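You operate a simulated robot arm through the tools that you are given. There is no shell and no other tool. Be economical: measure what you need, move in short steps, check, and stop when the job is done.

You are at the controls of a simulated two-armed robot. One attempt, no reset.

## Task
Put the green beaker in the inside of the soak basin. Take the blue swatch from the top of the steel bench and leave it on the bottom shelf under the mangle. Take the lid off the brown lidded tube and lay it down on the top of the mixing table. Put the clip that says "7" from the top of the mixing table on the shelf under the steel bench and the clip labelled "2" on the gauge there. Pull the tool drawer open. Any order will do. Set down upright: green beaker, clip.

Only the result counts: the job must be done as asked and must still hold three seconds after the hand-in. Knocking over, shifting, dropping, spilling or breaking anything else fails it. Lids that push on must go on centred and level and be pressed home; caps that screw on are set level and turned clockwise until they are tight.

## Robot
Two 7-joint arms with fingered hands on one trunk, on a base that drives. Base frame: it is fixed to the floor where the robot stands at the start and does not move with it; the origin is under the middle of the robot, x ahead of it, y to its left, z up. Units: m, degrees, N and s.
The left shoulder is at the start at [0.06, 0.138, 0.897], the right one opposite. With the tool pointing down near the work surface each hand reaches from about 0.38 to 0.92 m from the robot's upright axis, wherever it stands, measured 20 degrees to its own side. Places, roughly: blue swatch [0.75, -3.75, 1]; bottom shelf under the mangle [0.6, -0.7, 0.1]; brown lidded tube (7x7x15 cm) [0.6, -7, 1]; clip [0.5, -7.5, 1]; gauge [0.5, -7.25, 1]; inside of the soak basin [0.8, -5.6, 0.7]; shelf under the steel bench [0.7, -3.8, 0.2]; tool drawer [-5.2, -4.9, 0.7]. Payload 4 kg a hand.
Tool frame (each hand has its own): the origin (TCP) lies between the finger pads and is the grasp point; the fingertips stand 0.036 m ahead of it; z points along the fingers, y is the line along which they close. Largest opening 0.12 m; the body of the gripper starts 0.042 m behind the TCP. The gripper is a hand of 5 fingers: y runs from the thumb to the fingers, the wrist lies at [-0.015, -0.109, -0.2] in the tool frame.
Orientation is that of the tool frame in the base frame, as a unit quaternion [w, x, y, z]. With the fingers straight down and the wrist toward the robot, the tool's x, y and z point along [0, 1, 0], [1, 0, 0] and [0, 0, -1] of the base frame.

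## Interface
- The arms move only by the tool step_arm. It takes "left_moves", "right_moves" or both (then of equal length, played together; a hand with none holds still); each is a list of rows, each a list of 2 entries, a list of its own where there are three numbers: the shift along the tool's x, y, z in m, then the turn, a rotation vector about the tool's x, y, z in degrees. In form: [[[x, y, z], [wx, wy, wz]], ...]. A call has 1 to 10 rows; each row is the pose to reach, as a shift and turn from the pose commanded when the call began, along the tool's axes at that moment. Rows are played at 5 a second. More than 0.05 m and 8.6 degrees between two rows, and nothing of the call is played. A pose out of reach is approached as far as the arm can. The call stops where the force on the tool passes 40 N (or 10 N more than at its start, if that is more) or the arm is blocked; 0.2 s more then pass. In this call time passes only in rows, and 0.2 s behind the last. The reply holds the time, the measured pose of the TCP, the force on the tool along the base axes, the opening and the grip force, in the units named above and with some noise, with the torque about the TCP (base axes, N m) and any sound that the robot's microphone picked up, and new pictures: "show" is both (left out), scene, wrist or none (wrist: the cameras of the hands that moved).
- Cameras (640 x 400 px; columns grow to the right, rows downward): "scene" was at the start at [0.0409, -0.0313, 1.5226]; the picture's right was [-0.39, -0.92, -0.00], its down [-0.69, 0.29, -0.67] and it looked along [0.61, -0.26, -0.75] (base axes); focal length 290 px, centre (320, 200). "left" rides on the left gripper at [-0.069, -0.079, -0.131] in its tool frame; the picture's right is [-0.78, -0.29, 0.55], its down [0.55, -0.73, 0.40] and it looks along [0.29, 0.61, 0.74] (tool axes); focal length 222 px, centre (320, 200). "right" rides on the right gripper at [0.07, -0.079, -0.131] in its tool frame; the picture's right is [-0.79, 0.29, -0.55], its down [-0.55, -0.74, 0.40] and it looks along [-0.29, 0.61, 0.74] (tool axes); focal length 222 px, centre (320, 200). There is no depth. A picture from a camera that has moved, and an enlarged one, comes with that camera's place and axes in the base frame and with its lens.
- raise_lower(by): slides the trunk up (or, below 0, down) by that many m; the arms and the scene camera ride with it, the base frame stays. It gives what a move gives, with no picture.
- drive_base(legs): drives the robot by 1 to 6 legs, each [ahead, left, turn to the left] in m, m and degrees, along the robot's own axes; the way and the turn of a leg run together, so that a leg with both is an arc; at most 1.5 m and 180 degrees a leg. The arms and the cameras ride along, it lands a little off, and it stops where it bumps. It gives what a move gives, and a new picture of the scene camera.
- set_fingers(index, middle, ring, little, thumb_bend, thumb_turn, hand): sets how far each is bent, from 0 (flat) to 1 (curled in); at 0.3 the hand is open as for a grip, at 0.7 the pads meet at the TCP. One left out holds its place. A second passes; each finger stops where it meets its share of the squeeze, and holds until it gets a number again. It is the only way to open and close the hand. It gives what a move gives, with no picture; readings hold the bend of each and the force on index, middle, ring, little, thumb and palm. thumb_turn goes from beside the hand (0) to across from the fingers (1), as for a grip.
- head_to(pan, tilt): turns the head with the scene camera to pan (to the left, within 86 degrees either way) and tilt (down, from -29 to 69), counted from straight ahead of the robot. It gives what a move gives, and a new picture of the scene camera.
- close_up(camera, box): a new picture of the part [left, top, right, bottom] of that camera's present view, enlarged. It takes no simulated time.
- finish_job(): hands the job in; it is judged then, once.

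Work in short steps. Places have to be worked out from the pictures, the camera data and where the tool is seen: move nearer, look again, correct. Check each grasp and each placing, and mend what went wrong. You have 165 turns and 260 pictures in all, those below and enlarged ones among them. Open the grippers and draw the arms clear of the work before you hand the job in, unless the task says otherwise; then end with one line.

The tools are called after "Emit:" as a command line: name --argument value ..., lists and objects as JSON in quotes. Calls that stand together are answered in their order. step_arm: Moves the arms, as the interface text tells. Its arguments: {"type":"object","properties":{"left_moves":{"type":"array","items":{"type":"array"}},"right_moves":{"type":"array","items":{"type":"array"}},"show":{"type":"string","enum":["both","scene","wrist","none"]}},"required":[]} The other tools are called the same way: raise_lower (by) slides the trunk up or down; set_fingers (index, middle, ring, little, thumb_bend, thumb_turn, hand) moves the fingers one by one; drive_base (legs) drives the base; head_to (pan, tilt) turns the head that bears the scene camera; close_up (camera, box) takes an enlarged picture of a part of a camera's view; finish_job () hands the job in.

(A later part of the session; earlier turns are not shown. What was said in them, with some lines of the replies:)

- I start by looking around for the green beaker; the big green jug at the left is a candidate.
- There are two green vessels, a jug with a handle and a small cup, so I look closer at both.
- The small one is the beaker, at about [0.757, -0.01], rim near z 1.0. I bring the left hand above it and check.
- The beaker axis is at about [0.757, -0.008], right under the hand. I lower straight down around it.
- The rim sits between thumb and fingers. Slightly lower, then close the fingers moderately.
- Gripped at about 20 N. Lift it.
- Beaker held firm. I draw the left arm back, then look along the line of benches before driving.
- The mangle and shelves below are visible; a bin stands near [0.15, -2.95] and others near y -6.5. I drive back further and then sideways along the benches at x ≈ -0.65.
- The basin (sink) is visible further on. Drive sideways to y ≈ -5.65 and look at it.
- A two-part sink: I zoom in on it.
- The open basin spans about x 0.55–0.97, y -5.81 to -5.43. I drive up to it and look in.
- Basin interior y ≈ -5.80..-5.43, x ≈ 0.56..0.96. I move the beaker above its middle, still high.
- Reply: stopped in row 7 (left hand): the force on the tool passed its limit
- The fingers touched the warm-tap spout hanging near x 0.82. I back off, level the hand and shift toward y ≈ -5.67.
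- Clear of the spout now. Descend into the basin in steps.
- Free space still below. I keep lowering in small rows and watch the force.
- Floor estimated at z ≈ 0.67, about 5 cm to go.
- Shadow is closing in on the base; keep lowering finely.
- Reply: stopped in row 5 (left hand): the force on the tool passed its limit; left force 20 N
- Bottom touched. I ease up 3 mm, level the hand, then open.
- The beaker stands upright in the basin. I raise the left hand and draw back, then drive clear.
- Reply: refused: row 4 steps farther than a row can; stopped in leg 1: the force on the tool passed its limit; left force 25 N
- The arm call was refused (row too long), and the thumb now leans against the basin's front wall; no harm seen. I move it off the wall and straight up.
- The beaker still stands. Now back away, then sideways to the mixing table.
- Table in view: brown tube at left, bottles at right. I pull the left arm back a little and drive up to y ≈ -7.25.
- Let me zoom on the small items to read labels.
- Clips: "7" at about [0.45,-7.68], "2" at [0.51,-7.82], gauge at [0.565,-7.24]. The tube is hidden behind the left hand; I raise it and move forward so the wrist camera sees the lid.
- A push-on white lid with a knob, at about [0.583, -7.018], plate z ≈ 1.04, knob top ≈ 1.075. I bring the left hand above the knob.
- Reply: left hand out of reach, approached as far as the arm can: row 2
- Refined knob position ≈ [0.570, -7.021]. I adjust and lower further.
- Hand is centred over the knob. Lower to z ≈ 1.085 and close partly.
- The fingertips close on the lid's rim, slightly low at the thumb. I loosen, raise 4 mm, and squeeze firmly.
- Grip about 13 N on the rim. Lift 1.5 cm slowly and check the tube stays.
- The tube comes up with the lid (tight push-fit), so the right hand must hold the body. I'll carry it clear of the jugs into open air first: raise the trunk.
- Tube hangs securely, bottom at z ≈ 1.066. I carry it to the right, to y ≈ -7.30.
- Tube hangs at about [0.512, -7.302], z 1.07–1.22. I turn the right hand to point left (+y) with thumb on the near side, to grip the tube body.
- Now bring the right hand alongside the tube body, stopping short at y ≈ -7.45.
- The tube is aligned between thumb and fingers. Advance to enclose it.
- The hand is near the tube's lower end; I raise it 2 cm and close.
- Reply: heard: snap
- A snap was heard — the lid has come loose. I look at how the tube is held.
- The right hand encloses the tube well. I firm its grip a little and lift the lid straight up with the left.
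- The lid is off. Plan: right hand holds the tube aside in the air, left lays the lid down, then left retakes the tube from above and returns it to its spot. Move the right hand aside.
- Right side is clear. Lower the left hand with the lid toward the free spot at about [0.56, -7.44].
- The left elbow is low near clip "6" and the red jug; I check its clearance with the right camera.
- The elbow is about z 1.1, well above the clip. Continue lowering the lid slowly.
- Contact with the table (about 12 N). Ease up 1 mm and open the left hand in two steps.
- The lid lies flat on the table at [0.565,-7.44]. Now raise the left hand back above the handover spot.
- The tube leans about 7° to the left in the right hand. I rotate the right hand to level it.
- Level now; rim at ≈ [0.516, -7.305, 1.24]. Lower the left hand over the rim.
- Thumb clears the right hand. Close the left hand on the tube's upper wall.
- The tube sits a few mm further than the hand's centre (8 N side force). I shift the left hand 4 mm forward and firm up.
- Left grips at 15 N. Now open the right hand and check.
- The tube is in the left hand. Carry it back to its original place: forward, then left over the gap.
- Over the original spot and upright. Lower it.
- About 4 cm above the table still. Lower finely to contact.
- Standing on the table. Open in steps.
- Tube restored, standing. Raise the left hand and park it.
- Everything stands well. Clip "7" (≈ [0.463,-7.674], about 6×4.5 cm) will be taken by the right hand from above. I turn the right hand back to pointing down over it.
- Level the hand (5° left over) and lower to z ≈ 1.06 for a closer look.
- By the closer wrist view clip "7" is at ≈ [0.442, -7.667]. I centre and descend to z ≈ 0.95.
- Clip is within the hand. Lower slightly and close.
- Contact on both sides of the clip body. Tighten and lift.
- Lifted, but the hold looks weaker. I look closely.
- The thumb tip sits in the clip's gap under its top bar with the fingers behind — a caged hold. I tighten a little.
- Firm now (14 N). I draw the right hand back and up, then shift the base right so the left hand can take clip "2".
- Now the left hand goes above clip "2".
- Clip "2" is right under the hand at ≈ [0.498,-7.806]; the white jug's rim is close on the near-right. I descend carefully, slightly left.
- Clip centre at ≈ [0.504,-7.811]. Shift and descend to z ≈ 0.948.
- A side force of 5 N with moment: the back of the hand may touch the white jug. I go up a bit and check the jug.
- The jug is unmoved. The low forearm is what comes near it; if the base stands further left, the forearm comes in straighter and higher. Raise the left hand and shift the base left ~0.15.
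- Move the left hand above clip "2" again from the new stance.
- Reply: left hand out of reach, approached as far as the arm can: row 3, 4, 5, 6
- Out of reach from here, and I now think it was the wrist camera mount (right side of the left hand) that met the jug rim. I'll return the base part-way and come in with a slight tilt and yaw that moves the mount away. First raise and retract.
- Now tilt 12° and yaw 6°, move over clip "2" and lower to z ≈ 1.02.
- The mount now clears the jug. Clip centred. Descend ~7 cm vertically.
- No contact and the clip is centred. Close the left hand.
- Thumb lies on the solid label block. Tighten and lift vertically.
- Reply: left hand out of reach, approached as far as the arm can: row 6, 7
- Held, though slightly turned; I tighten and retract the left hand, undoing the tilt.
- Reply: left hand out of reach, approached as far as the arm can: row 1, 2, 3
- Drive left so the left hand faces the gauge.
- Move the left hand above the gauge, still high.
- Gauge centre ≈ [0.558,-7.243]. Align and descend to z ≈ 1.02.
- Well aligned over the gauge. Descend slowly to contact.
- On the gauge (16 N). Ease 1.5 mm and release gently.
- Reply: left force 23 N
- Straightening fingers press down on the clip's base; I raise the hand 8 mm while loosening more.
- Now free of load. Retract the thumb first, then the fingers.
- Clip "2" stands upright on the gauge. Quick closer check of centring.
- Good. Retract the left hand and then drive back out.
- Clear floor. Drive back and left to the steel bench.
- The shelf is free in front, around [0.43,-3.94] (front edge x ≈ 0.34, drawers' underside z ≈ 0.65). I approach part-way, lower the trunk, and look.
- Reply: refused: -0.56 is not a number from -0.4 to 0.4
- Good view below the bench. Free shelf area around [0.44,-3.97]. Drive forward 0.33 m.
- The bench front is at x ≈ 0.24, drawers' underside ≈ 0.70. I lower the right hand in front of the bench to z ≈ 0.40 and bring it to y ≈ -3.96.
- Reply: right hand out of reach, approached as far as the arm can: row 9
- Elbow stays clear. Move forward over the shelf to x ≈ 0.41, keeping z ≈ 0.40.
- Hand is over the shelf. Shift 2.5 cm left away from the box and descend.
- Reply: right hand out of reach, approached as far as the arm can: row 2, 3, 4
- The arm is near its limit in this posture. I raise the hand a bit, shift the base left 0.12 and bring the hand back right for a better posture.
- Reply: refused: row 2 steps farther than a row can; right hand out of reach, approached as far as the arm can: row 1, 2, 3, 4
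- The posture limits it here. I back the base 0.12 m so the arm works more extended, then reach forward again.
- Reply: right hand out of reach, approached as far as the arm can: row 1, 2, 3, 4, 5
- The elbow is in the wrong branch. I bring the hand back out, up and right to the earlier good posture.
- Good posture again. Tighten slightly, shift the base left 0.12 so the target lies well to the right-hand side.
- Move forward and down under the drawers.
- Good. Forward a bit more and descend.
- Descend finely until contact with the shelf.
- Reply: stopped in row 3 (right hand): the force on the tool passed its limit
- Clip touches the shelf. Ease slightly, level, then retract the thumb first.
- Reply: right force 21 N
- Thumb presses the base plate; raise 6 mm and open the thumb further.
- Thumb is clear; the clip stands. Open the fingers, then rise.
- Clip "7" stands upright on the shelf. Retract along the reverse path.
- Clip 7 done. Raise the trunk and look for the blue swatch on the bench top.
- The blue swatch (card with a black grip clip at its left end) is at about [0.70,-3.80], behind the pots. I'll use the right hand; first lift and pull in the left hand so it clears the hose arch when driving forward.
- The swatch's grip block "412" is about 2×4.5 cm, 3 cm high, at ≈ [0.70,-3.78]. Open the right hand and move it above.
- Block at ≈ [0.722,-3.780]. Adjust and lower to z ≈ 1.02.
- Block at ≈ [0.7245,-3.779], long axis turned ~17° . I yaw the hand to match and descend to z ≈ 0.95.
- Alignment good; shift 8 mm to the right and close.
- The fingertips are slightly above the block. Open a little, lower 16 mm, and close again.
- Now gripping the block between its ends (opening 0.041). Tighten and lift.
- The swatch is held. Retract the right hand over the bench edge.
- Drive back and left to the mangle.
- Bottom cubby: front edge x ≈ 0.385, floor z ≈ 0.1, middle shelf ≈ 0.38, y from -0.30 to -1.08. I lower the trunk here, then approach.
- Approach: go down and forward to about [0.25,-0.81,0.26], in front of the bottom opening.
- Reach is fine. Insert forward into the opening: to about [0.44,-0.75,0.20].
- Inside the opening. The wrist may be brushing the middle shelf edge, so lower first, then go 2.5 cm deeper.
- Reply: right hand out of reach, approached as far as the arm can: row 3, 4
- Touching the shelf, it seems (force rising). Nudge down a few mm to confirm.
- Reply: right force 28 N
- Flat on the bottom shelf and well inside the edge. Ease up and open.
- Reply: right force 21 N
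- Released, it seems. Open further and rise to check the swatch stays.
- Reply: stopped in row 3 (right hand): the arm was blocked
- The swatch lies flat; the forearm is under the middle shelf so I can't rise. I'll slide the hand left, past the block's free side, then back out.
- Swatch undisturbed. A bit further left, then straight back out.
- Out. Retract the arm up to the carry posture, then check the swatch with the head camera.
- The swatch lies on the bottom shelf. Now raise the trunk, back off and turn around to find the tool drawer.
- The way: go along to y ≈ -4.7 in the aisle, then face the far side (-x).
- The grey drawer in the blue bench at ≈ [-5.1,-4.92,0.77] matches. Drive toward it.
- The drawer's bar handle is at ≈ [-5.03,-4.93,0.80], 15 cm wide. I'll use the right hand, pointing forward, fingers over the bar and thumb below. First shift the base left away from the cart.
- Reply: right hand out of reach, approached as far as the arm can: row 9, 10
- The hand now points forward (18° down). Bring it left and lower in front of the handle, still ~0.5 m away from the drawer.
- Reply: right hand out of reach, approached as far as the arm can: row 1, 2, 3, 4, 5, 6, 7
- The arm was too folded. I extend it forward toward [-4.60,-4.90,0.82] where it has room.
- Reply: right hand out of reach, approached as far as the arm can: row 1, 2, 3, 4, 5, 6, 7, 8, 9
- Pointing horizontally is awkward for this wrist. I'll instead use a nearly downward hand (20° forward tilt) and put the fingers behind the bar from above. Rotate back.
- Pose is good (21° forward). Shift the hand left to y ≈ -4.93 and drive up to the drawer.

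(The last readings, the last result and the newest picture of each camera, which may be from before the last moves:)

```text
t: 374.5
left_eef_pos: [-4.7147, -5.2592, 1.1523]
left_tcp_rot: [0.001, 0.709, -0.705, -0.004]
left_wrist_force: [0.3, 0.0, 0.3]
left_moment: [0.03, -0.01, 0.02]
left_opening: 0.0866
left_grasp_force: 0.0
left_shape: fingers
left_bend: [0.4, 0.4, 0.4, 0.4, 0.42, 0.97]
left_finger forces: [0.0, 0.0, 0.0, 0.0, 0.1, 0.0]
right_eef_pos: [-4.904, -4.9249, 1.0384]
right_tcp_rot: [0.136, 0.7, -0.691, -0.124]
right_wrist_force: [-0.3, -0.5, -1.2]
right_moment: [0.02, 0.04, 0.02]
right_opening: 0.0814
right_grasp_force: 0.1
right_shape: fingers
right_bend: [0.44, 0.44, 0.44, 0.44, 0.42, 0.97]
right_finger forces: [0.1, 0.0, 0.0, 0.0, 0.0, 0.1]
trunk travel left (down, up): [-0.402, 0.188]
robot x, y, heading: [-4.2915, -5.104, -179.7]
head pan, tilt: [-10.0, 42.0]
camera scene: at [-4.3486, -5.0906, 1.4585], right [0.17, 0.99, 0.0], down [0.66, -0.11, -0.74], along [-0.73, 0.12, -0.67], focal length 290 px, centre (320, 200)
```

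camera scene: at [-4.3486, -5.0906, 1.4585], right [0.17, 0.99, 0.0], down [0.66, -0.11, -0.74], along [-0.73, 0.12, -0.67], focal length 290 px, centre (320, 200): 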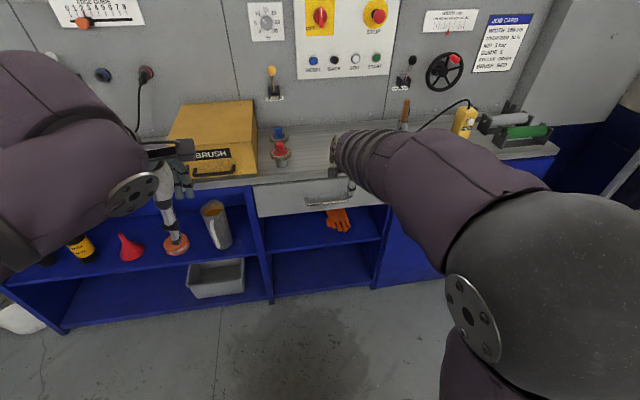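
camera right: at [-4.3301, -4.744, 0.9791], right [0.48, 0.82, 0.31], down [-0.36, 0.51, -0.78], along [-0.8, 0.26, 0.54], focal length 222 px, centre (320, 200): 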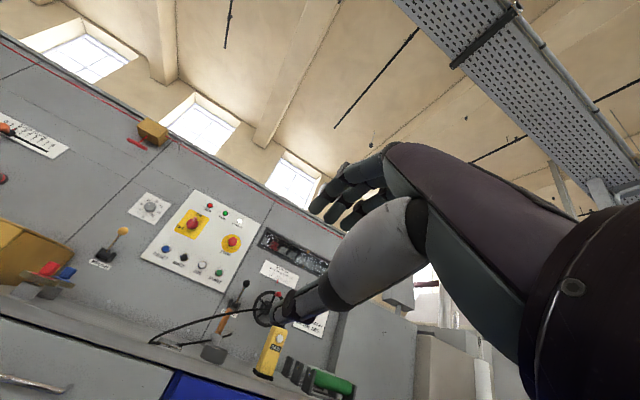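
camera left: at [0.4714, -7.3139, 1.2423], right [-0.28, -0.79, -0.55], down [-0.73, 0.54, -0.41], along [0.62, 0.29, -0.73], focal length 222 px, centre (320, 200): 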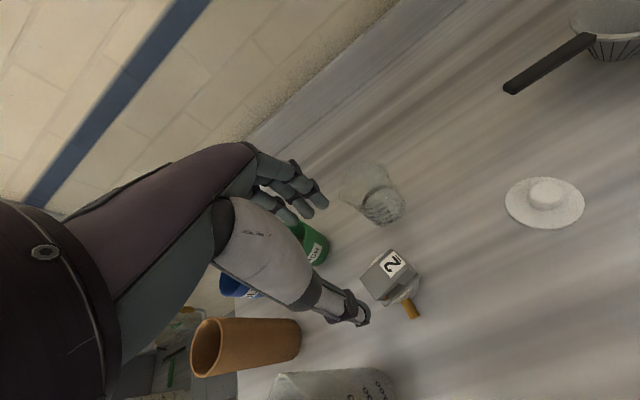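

Use the right wrist camera to locate the bar.

Emit:
close_up --camera "right" --box '[0, 0, 640, 400]'

Emit:
close_up --camera "scene" --box '[240, 140, 420, 240]'

```text
1.00 times, centred on (320, 200) of right
camera zoom: at [-4.7806, -4.9907, 1.1339], right [-0.09, 0.79, 0.6], down [0.53, 0.55, -0.64], along [-0.84, 0.27, -0.47], focal length 222 px, centre (320, 200)
```

zoom: 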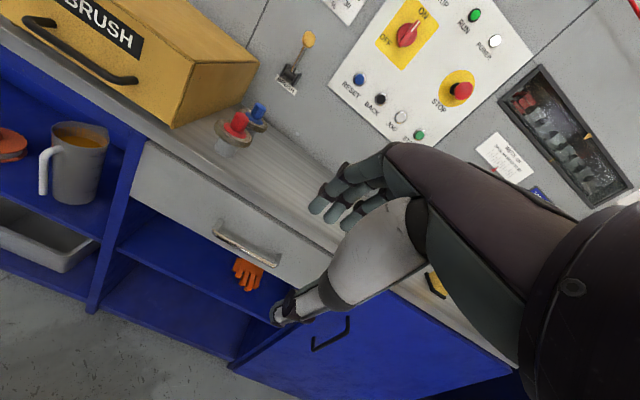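

```text
3.56 times, centred on (330, 190) of scene
camera zoom: at [-4.3486, -5.0906, 1.4585], right [0.17, 0.99, 0.0], down [0.66, -0.11, -0.74], along [-0.73, 0.12, -0.67], focal length 1032 px, centre (284, 236)
```

zoom: 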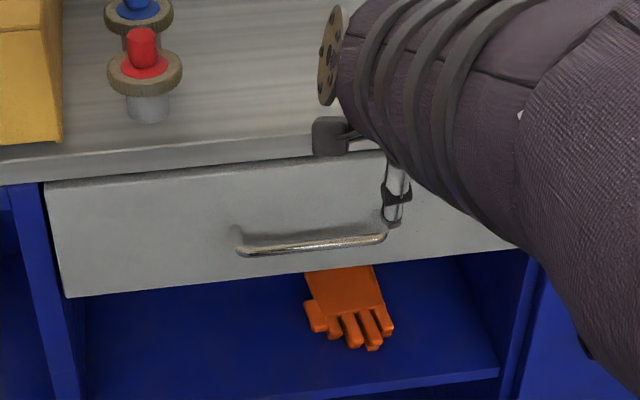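

Triangulate better: lower the hand 10 cm (still well in front) and look again.

Emit:
step_arm --right_moves '[[[0, -0.016, 0.042], [0, 0, 0]], [[-0.001, -0.036, 0.0935], [0, 0, 0]]]' --show "wrist"

```text
refused: row 2 steps farther than a row can; nothing moved
```

Emit:
step_arm --right_moves '[[[0, -0.014, 0.036], [0, 0, 0]], [[0, -0.028, 0.072], [0, 0, 0]], [[-0.001, -0.036, 0.0935], [0, 0, 0]]]' --show "wrist"

```text
t: 375.3
left_eef_pos: [-4.7157, -5.2573, 1.1536]
left_tcp_rot: [0.0, 0.709, -0.705, -0.004]
left_wrist_force: [-0.3, -0.4, 0.7]
left_moment: [0.01, 0.03, -0.01]
left_opening: 0.0866
left_grasp_force: 0.1
left_shape: fingers
left_bend: [0.4, 0.4, 0.4, 0.4, 0.42, 0.97]
left_finger forces: [0.0, 0.1, 0.0, 0.0, 0.0, 0.1]
right_eef_pos: [-4.9047, -4.9257, 0.9361]
right_tcp_rot: [0.137, 0.699, -0.691, -0.123]
right_wrist_force: [0.3, -0.7, 0.2]
right_moment: [0.0, 0.0, 0.0]
right_opening: 0.0813
right_grasp_force: 0.0
right_shape: fingers
right_bend: [0.44, 0.44, 0.44, 0.44, 0.42, 0.97]
right_finger forces: [0.1, 0.0, 0.0, 0.0, 0.0, 0.0]
trunk travel left (down, up): [-0.402, 0.188]
robot x, y, heading: [-4.2932, -5.1045, -179.6]
head pan, tilt: [-10.0, 42.0]
camera right: at [-4.7816, -4.9915, 1.0319], right [-0.09, 0.79, 0.6], down [0.53, 0.55, -0.64], along [-0.84, 0.27, -0.47], focal length 222 px, centre (320, 200)
```

right: 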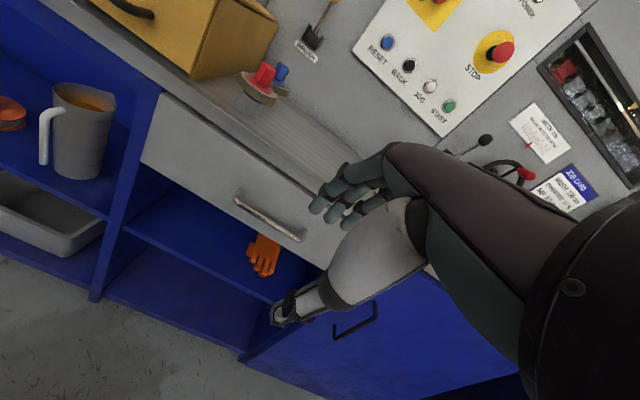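

The bar is at ≈ [-5.13,-4.93,0.73]. I close the fingers a bit and come to just in front, level slightly above the bar.

Emit:
set_fingers --hand "right" --index 0.5 --middle 0.5 --ring 0.5 --little 0.5 --thumb_bend 0.4

Emit:
step_arm --right_moves '[[[0, 0.012, 0.045], [0, 0, 0]], [[0, 0.024, 0.09], [0, 0, 0]], [[0, 0.036, 0.135], [0, 0, 0]], [[0.004, 0.05, 0.18], [0, 0, 0]]]'

Emit:
close_up --camera "right" --box '[160, 80, 440, 320]'

```text
t: 376.3
left_eef_pos: [-4.7153, -5.2582, 1.1525]
left_tcp_rot: [0.0, 0.708, -0.706, -0.004]
left_wrist_force: [0.5, -0.5, 0.1]
left_moment: [0.02, 0.0, -0.02]
left_opening: 0.0866
left_grasp_force: 0.0
left_shape: fingers
left_bend: [0.4, 0.4, 0.4, 0.4, 0.42, 0.97]
left_finger forces: [0.0, 0.1, 0.0, 0.0, 0.1, 0.0]
right_eef_pos: [-4.9028, -4.9263, 0.9355]
right_tcp_rot: [0.136, 0.699, -0.691, -0.124]
right_wrist_force: [0.8, 0.2, 0.6]
right_moment: [0.02, 0.02, -0.01]
right_opening: 0.0746
right_grasp_force: 0.0
right_shape: fingers
right_bend: [0.5, 0.5, 0.5, 0.5, 0.4, 0.97]
right_finger forces: [0.0, 0.1, 0.0, 0.1, 0.0, 0.0]
trunk travel left (down, up): [-0.402, 0.188]
robot x, y, heading: [-4.2925, -5.106, -179.4]
head pan, tilt: [-10.0, 42.0]
```

```text
t: 377.3
left_eef_pos: [-4.7158, -5.2578, 1.1521]
left_tcp_rot: [0.001, 0.709, -0.705, -0.004]
left_wrist_force: [0.0, 0.6, 0.1]
left_moment: [-0.01, 0.0, -0.01]
left_opening: 0.0866
left_grasp_force: 0.2
left_shape: fingers
left_bend: [0.4, 0.4, 0.4, 0.4, 0.42, 0.97]
left_finger forces: [0.1, 0.0, 0.1, 0.0, 0.0, 0.1]
right_eef_pos: [-5.0124, -4.9343, 0.7851]
right_tcp_rot: [0.137, 0.699, -0.691, -0.124]
right_wrist_force: [-0.4, 0.5, 0.3]
right_moment: [0.01, -0.02, 0.0]
right_opening: 0.0747
right_grasp_force: 0.0
right_shape: fingers
right_bend: [0.5, 0.5, 0.5, 0.5, 0.4, 0.97]
right_finger forces: [0.0, 0.0, 0.1, 0.0, 0.1, 0.0]
trunk travel left (down, up): [-0.402, 0.188]
robot x, y, heading: [-4.2931, -5.1018, -179.5]
head pan, tilt: [-10.0, 42.0]
camera scene: at [-4.3493, -5.0904, 1.4584], right [0.17, 0.99, 0.0], down [0.66, -0.11, -0.74], along [-0.73, 0.12, -0.67], focal length 290 px, centre (320, 200)
camera right: at [-4.8901, -4.9992, 0.8806], right [-0.09, 0.79, 0.6], down [0.53, 0.55, -0.64], along [-0.84, 0.27, -0.47], focal length 222 px, centre (320, 200)
```

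scene: 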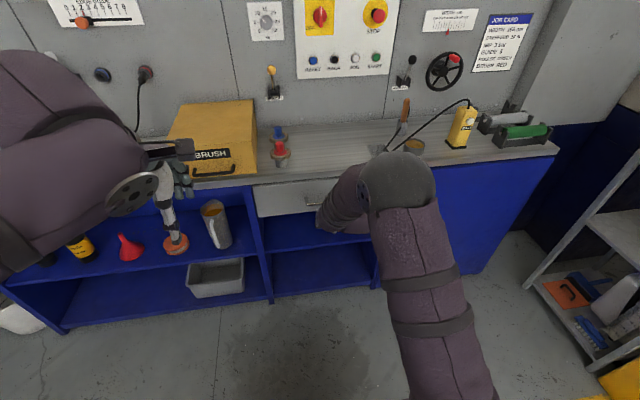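
right: 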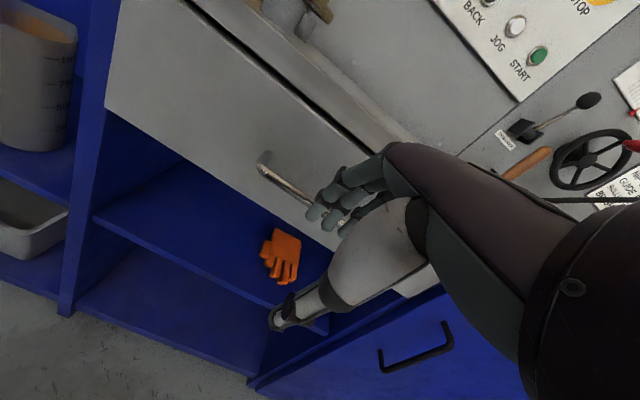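

```text
1.67 times, centred on (300, 200) of right
camera zoom: at [-4.8901, -4.9992, 0.8806], right [-0.09, 0.79, 0.6], down [0.53, 0.55, -0.64], along [-0.84, 0.27, -0.47], focal length 370 px, centre (353, 200)
```

zoom: 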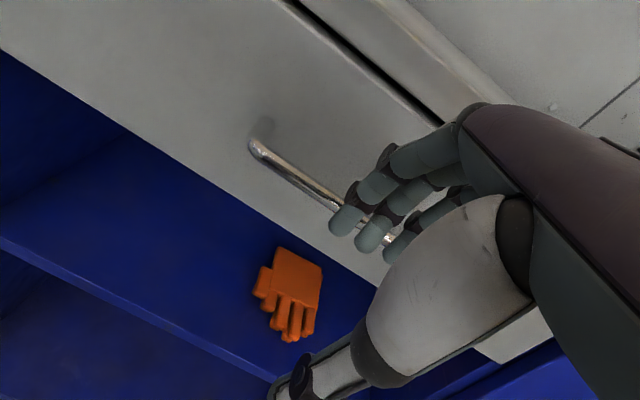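

Bar confirmed: y -5.00…-4.87, z ≈ 0.735. Advance so the fingertips pass over the bar.

Emit:
step_arm --right_moves '[[[0, 0.028, 0.009], [0, 0, 0]], [[0, 0.056, 0.018], [0, 0, 0]], [[0, 0.076, 0.026], [0, 0, 0]]]' --show "none"

Emit:
close_up --camera "right" --box '[160, 80, 440, 320]'

```text
t: 378.1
left_eef_pos: [-4.7129, -5.2584, 1.1532]
left_tcp_rot: [0.001, 0.708, -0.706, -0.005]
left_wrist_force: [-0.8, 0.3, -0.3]
left_moment: [0.0, 0.04, 0.02]
left_opening: 0.0867
left_grasp_force: 0.0
left_shape: fingers
left_bend: [0.4, 0.4, 0.4, 0.4, 0.42, 0.97]
left_finger forces: [0.0, 0.0, 0.0, 0.0, 0.1, 0.0]
right_eef_pos: [-5.0823, -4.9354, 0.7924]
right_tcp_rot: [0.136, 0.698, -0.692, -0.121]
right_wrist_force: [18.3, -1.1, 6.0]
right_moment: [0.12, 0.81, -0.19]
right_opening: 0.075
right_grasp_force: 9.8
right_shape: fingers
right_bend: [0.5, 0.54, 0.51, 0.5, 0.4, 0.97]
right_finger forces: [0.0, 16.8, 1.9, 0.0, 0.0, 0.0]
trunk travel left (down, up): [-0.402, 0.188]
robot x, y, heading: [-4.2975, -5.105, -179.7]
head pan, tilt: [-10.0, 42.0]
stopped in row 3 (right hand): the force on the tool passed its limit (the readings are from after the stop); the commanded pose is now the measured one
```

```text
1.67 times, centred on (300, 200) of right
camera zoom: at [-4.9609, -5.0007, 0.8878], right [-0.09, 0.8, 0.6], down [0.54, 0.54, -0.65], along [-0.84, 0.27, -0.47], focal length 370 px, centre (353, 200)
```

zoom: 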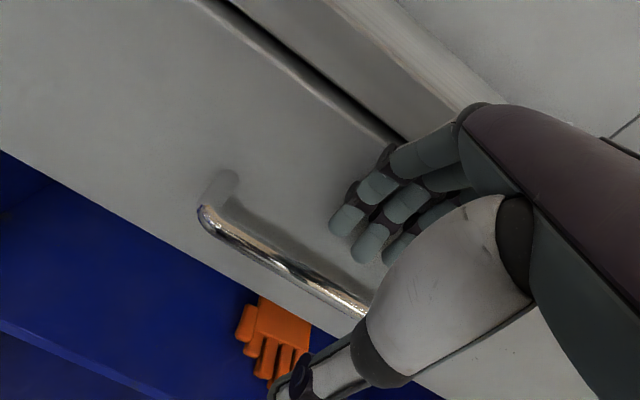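

Fingertips are behind/above the bar and touch the drawer front. Back off 6 mm and lower 4.5 cm behind the bar.

Emit:
step_arm --right_moves '[[[0, -0.006, -0.002], [0, 0, 0]], [[0, -0.013, 0.017], [0, 0, 0]], [[0, -0.018, 0.031], [0, 0, 0]], [[0, -0.023, 0.042], [0, 0, 0]]]' --show "none"

Emit:
close_up --camera "right" --box '[160, 80, 440, 320]'

```text
t: 379.1
left_eef_pos: [-4.7158, -5.2584, 1.1522]
left_tcp_rot: [0.001, 0.708, -0.706, -0.004]
left_wrist_force: [0.3, -0.3, -0.8]
left_moment: [0.02, -0.01, -0.03]
left_opening: 0.0866
left_grasp_force: 0.1
left_shape: fingers
left_bend: [0.4, 0.4, 0.4, 0.4, 0.42, 0.97]
left_finger forces: [0.1, 0.0, 0.1, 0.1, 0.1, 0.0]
right_eef_pos: [-5.0788, -4.9347, 0.742]
right_tcp_rot: [0.136, 0.699, -0.691, -0.123]
right_wrist_force: [1.8, -0.7, -0.4]
right_moment: [0.01, -0.06, 0.0]
right_opening: 0.0748
right_grasp_force: 1.2
right_shape: fingers
right_bend: [0.5, 0.51, 0.5, 0.5, 0.4, 0.97]
right_finger forces: [0.0, 1.5, 0.0, 0.0, 0.1, 0.1]
trunk travel left (down, up): [-0.402, 0.188]
robot x, y, heading: [-4.2963, -5.1056, -179.7]
head pan, tilt: [-10.0, 42.0]
```

```text
1.67 times, centred on (300, 200) of right
camera zoom: at [-4.9568, -5.0006, 0.8378], right [-0.09, 0.79, 0.6], down [0.54, 0.55, -0.64], along [-0.84, 0.27, -0.47], focal length 370 px, centre (353, 200)
```

zoom: 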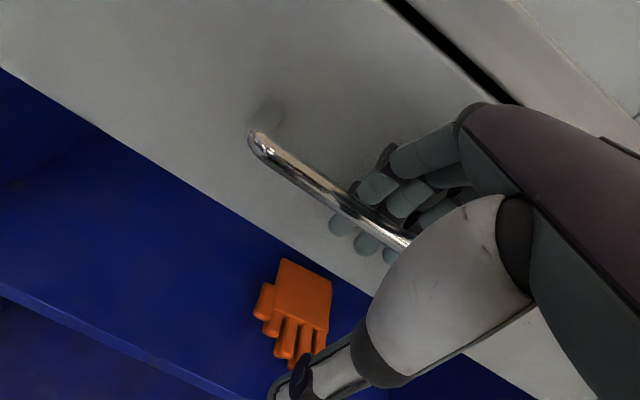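

The fingers are behind the bar. Close the grip around it.

Emit:
set_fingers --hand "right" --index 0.72 --middle 0.72 --ring 0.72 --little 0.72 --thumb_bend 0.62

Emit:
close_up --camera "right" --box '[160, 80, 440, 320]'

```text
t: 380.1
left_eef_pos: [-4.7148, -5.2583, 1.1537]
left_tcp_rot: [0.001, 0.708, -0.706, -0.005]
left_wrist_force: [-0.1, 0.2, -0.2]
left_moment: [0.01, 0.0, -0.03]
left_opening: 0.0867
left_grasp_force: 0.1
left_shape: fingers
left_bend: [0.4, 0.4, 0.4, 0.4, 0.42, 0.97]
left_finger forces: [0.0, 0.0, 0.0, 0.0, 0.1, 0.1]
right_eef_pos: [-5.0783, -4.9361, 0.7422]
right_tcp_rot: [0.136, 0.698, -0.692, -0.123]
right_wrist_force: [-0.3, -0.7, 0.1]
right_moment: [-0.01, 0.12, 0.25]
right_opening: 0.0085
right_grasp_force: 5.6
right_shape: fingers
right_bend: [0.72, 0.72, 0.72, 0.71, 0.62, 0.97]
right_finger forces: [0.1, 6.2, 0.1, 5.7, 0.0, 0.0]
trunk travel left (down, up): [-0.402, 0.188]
robot x, y, heading: [-4.2949, -5.0982, -179.5]
head pan, tilt: [-10.0, 42.0]
```

```text
1.67 times, centred on (300, 200) of right
camera zoom: at [-4.9566, -5.0009, 0.838], right [-0.09, 0.79, 0.6], down [0.54, 0.55, -0.64], along [-0.84, 0.27, -0.47], focal length 370 px, centre (353, 200)
```

zoom: 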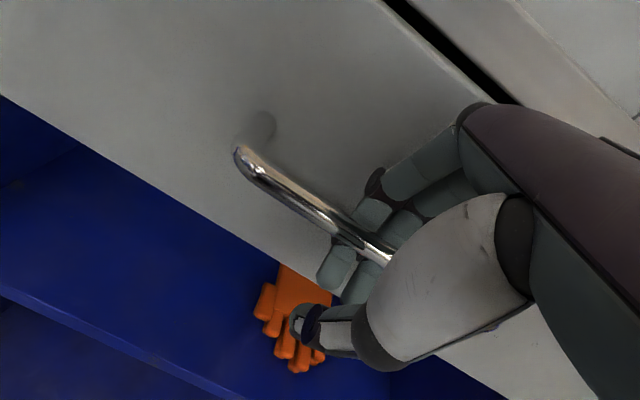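

Hooked. Pull by driving the base back slowly.

Emit:
drive_base --legs '[[-0.12, 0, 0]]'

Emit:
close_up --camera "right" --box '[60, 40, 460, 340]'

```text
t: 381.3
left_eef_pos: [-4.5937, -5.259, 1.153]
left_tcp_rot: [0.0, 0.708, -0.706, -0.003]
left_wrist_force: [-0.3, -0.7, -0.2]
left_moment: [0.02, 0.01, -0.03]
left_opening: 0.087
left_grasp_force: 0.0
left_shape: fingers
left_bend: [0.4, 0.4, 0.4, 0.4, 0.42, 0.97]
left_finger forces: [0.0, 0.1, 0.0, 0.0, 0.0, 0.1]
right_eef_pos: [-4.9558, -4.934, 0.7416]
right_tcp_rot: [0.137, 0.699, -0.692, -0.122]
right_wrist_force: [0.6, -5.3, -2.0]
right_moment: [0.0, 0.13, 0.32]
right_opening: 0.0081
right_grasp_force: 7.1
right_shape: fingers
right_bend: [0.72, 0.72, 0.72, 0.71, 0.62, 0.97]
right_finger forces: [0.0, 7.3, 0.0, 6.7, 0.0, 0.0]
trunk travel left (down, up): [-0.402, 0.188]
robot x, y, heading: [-4.1743, -5.1029, -179.6]
head pan, tilt: [-10.0, 42.0]
camera scene: at [-4.2258, -5.0902, 1.4584], right [0.17, 0.99, 0.0], down [0.66, -0.11, -0.74], along [-0.73, 0.13, -0.67], focal length 290 px, centre (320, 200)
```

scene: 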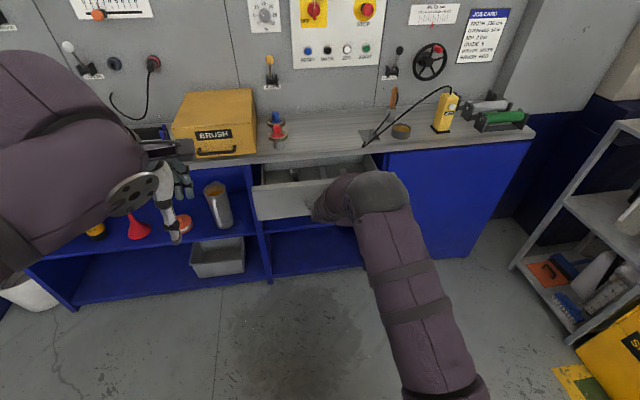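

```text
1.33 times, centred on (260, 190) of right
camera zoom: at [-4.8339, -5.0003, 0.8382], right [-0.09, 0.79, 0.6], down [0.54, 0.55, -0.64], along [-0.84, 0.27, -0.47], focal length 296 px, centre (400, 213)
```

zoom: 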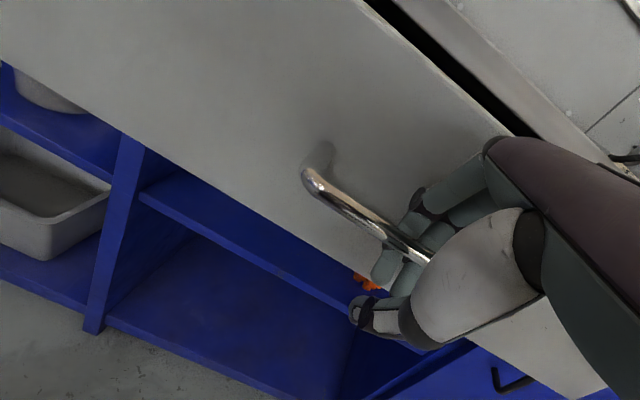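

It opens smoothly. Pull further.

Emit:
drive_base --legs '[[-0.15, 0, 0]]'

```text
t: 382.6
left_eef_pos: [-4.4801, -5.2588, 1.1517]
left_tcp_rot: [0.001, 0.71, -0.705, -0.004]
left_wrist_force: [-0.1, 0.1, 0.1]
left_moment: [0.03, 0.0, 0.0]
left_opening: 0.0871
left_grasp_force: 0.0
left_shape: fingers
left_bend: [0.4, 0.4, 0.4, 0.4, 0.42, 0.97]
left_finger forces: [0.1, 0.1, 0.1, 0.0, 0.0, 0.0]
right_eef_pos: [-4.8472, -4.9371, 0.7411]
right_tcp_rot: [0.138, 0.7, -0.689, -0.124]
right_wrist_force: [-14.8, 0.4, -6.8]
right_moment: [-0.09, -0.26, 0.27]
right_opening: 0.016
right_grasp_force: 7.4
right_shape: fingers
right_bend: [0.71, 0.72, 0.72, 0.63, 0.62, 0.97]
right_finger forces: [6.3, 0.0, 2.7, 7.0, 0.0, 0.1]
trunk travel left (down, up): [-0.402, 0.188]
robot x, y, heading: [-4.0587, -5.1004, -179.8]
head pan, tilt: [-10.0, 42.0]
stopped in leg 1: the force on the tool passed its limit (the readings are from after the stop); the commanded pose is now the measured one
camera scene: at [-4.1147, -5.0893, 1.4584], right [0.17, 0.99, 0.0], down [0.66, -0.11, -0.74], along [-0.73, 0.12, -0.67], focal length 290 px, centre (320, 200)
```

scene: 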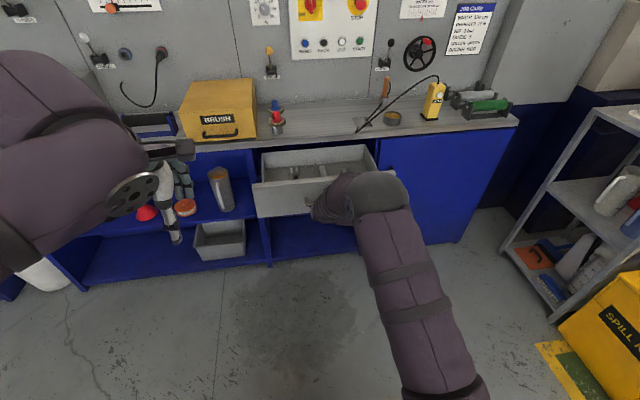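

Drawer at its end stop. Open the fingers and lift the hand straight up out of the handle.

Emit:
set_fingers --hand "right" --thumb_bend 0.4 --index 0.54 --middle 0.54 --ring 0.54 --little 0.54

Emit:
step_arm --right_moves '[[[0, 0.008, -0.018], [0, 0, 0]], [[0, 0.018, -0.045], [0, 0, 0]], [[0, 0.028, -0.075], [0, 0, 0]], [[0, 0.035, -0.11], [0, 0, 0]]]' --show "wrist"

```text
t: 383.6
left_eef_pos: [-4.4785, -5.2572, 1.1533]
left_tcp_rot: [0.0, 0.709, -0.705, -0.005]
left_wrist_force: [0.6, 1.0, -0.1]
left_moment: [0.0, -0.01, 0.0]
left_opening: 0.0866
left_grasp_force: 0.0
left_shape: fingers
left_bend: [0.4, 0.4, 0.4, 0.4, 0.42, 0.97]
left_finger forces: [0.1, 0.0, 0.1, 0.1, 0.0, 0.1]
right_eef_pos: [-4.8463, -4.9354, 0.7432]
right_tcp_rot: [0.138, 0.7, -0.689, -0.124]
right_wrist_force: [1.3, 0.4, 0.7]
right_moment: [0.02, 0.05, -0.02]
right_opening: 0.0684
right_grasp_force: 0.4
right_shape: fingers
right_bend: [0.54, 0.54, 0.54, 0.54, 0.4, 0.97]
right_finger forces: [0.0, 1.3, 0.1, 0.1, 0.0, 0.0]
trunk travel left (down, up): [-0.402, 0.188]
robot x, y, heading: [-4.0565, -5.104, -179.5]
head pan, tilt: [-10.0, 42.0]
```

```text
t: 384.6
left_eef_pos: [-4.4787, -5.2585, 1.1529]
left_tcp_rot: [0.0, 0.709, -0.705, -0.003]
left_wrist_force: [0.2, -0.1, -0.5]
left_moment: [0.02, 0.0, 0.01]
left_opening: 0.087
left_grasp_force: 0.2
left_shape: fingers
left_bend: [0.4, 0.4, 0.4, 0.4, 0.42, 0.97]
left_finger forces: [0.1, 0.0, 0.0, 0.1, 0.0, 0.1]
right_eef_pos: [-4.8371, -4.935, 0.8574]
right_tcp_rot: [0.138, 0.7, -0.69, -0.124]
right_wrist_force: [0.6, -0.3, -0.4]
right_moment: [0.0, 0.01, -0.01]
right_opening: 0.0684
right_grasp_force: 0.0
right_shape: fingers
right_bend: [0.54, 0.54, 0.54, 0.54, 0.4, 0.97]
right_finger forces: [0.0, 0.0, 0.0, 0.0, 0.1, 0.0]
trunk travel left (down, up): [-0.402, 0.188]
robot x, y, heading: [-4.0573, -5.1076, -179.3]
head pan, tilt: [-10.0, 42.0]
camera right: at [-4.7141, -4.9999, 0.9534], right [-0.09, 0.79, 0.6], down [0.53, 0.55, -0.65], along [-0.84, 0.26, -0.47], focal length 222 px, centre (320, 200)
```

right: 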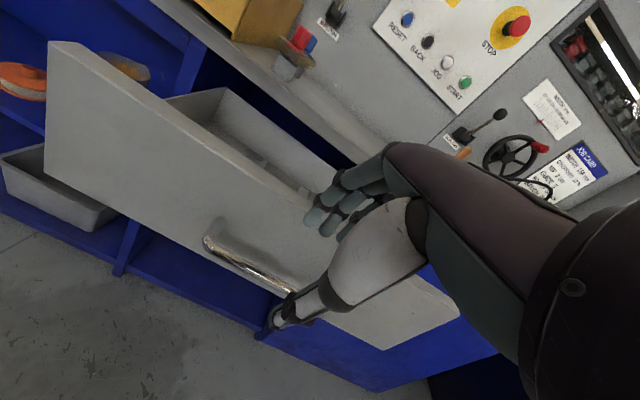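

Hand is free and the drawer stays open. Back away and take a last look.

Emit:
drive_base --legs '[[-0.4, 0, 0]]'

Emit:
set_fingers --hand "right" --index 0.3 --middle 0.3 --ring 0.3 --little 0.3 --thumb_bend 0.3

Emit:
close_up --camera "scene" --box '[160, 60, 520, 300]'

```text
t: 387.1
left_eef_pos: [-4.0791, -5.2565, 1.1525]
left_tcp_rot: [0.0, 0.712, -0.703, -0.005]
left_wrist_force: [0.0, 0.3, -0.1]
left_moment: [-0.01, 0.0, 0.0]
left_opening: 0.0868
left_grasp_force: 0.0
left_shape: fingers
left_bend: [0.4, 0.4, 0.4, 0.4, 0.42, 0.97]
left_finger forces: [0.0, 0.1, 0.1, 0.0, 0.1, 0.0]
right_eef_pos: [-4.4406, -4.935, 0.8586]
right_tcp_rot: [0.14, 0.703, -0.686, -0.125]
right_wrist_force: [0.4, -0.1, 0.5]
right_moment: [-0.02, -0.02, -0.01]
right_opening: 0.0684
right_grasp_force: 0.1
right_shape: fingers
right_bend: [0.54, 0.54, 0.54, 0.54, 0.4, 0.97]
right_finger forces: [0.0, 0.0, 0.1, 0.0, 0.0, 0.0]
trunk travel left (down, up): [-0.402, 0.188]
robot x, y, heading: [-3.6588, -5.0997, -179.1]
head pan, tilt: [-10.0, 42.0]
camera scene: at [-3.7137, -5.0852, 1.4584], right [0.16, 0.99, 0.0], down [0.66, -0.11, -0.74], along [-0.73, 0.12, -0.67], focal length 290 px, centre (320, 200)
```

scene: 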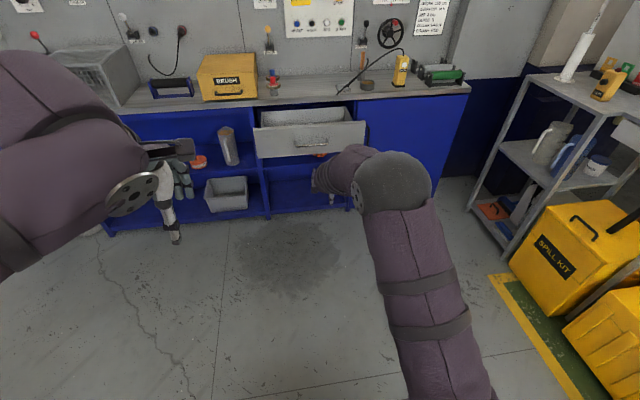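

```text
t: 388.1
left_eef_pos: [-4.0786, -5.2548, 1.1526]
left_tcp_rot: [0.0, 0.712, -0.702, -0.004]
left_wrist_force: [-0.4, 0.6, 0.2]
left_moment: [0.01, 0.0, -0.03]
left_opening: 0.0866
left_grasp_force: 0.0
left_shape: fingers
left_bend: [0.4, 0.4, 0.4, 0.4, 0.42, 0.97]
left_finger forces: [0.0, 0.0, 0.0, 0.0, 0.0, 0.1]
right_eef_pos: [-4.4403, -4.9355, 0.8572]
right_tcp_rot: [0.137, 0.702, -0.687, -0.124]
right_wrist_force: [1.0, -0.2, 0.2]
right_moment: [-0.04, 0.05, 0.0]
right_opening: 0.1187
right_grasp_force: 0.1
right_shape: fingers
right_bend: [0.3, 0.3, 0.3, 0.3, 0.3, 0.97]
right_finger forces: [0.1, 0.0, 0.0, 0.1, 0.2, 0.0]
trunk travel left (down, up): [-0.402, 0.188]
robot x, y, heading: [-3.6584, -5.0995, -179.3]
head pan, tilt: [-10.0, 42.0]
```

```text
1.67 times, centred on (340, 180) of scene
camera zoom: at [-3.7143, -5.0852, 1.4584], right [0.16, 0.99, 0.0], down [0.66, -0.11, -0.74], along [-0.73, 0.12, -0.67], focal length 484 px, centre (287, 233)
```

zoom: 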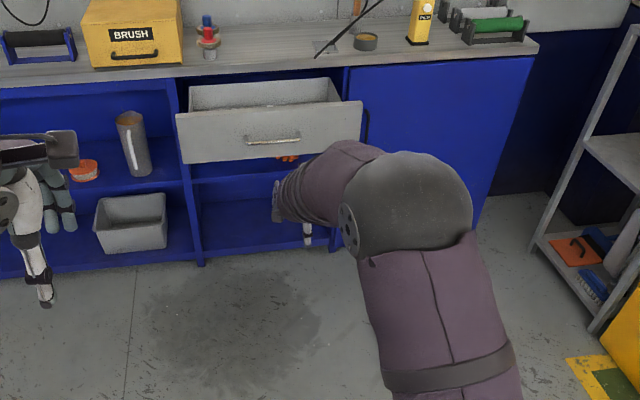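

The drawer is pulled open, the hands are open and clear, and every part of the job was checked as it was placed. Handing in.

Emit:
finish_job

```text
The job is handed in.
```

I finished all six parts and handed the job in; no result has come back yet. The green beaker stands in the soak basin, and the blue swatch lies on the bottom shelf under the mangle. The brown tube's lid lies on the mixing table; I lifted the tube to free the lid and set it back at about its old spot. Clip "7" stands upright on the shelf under the steel bench, clip "2" stands upright on the gauge, and the tool drawer is pulled out to its stop.
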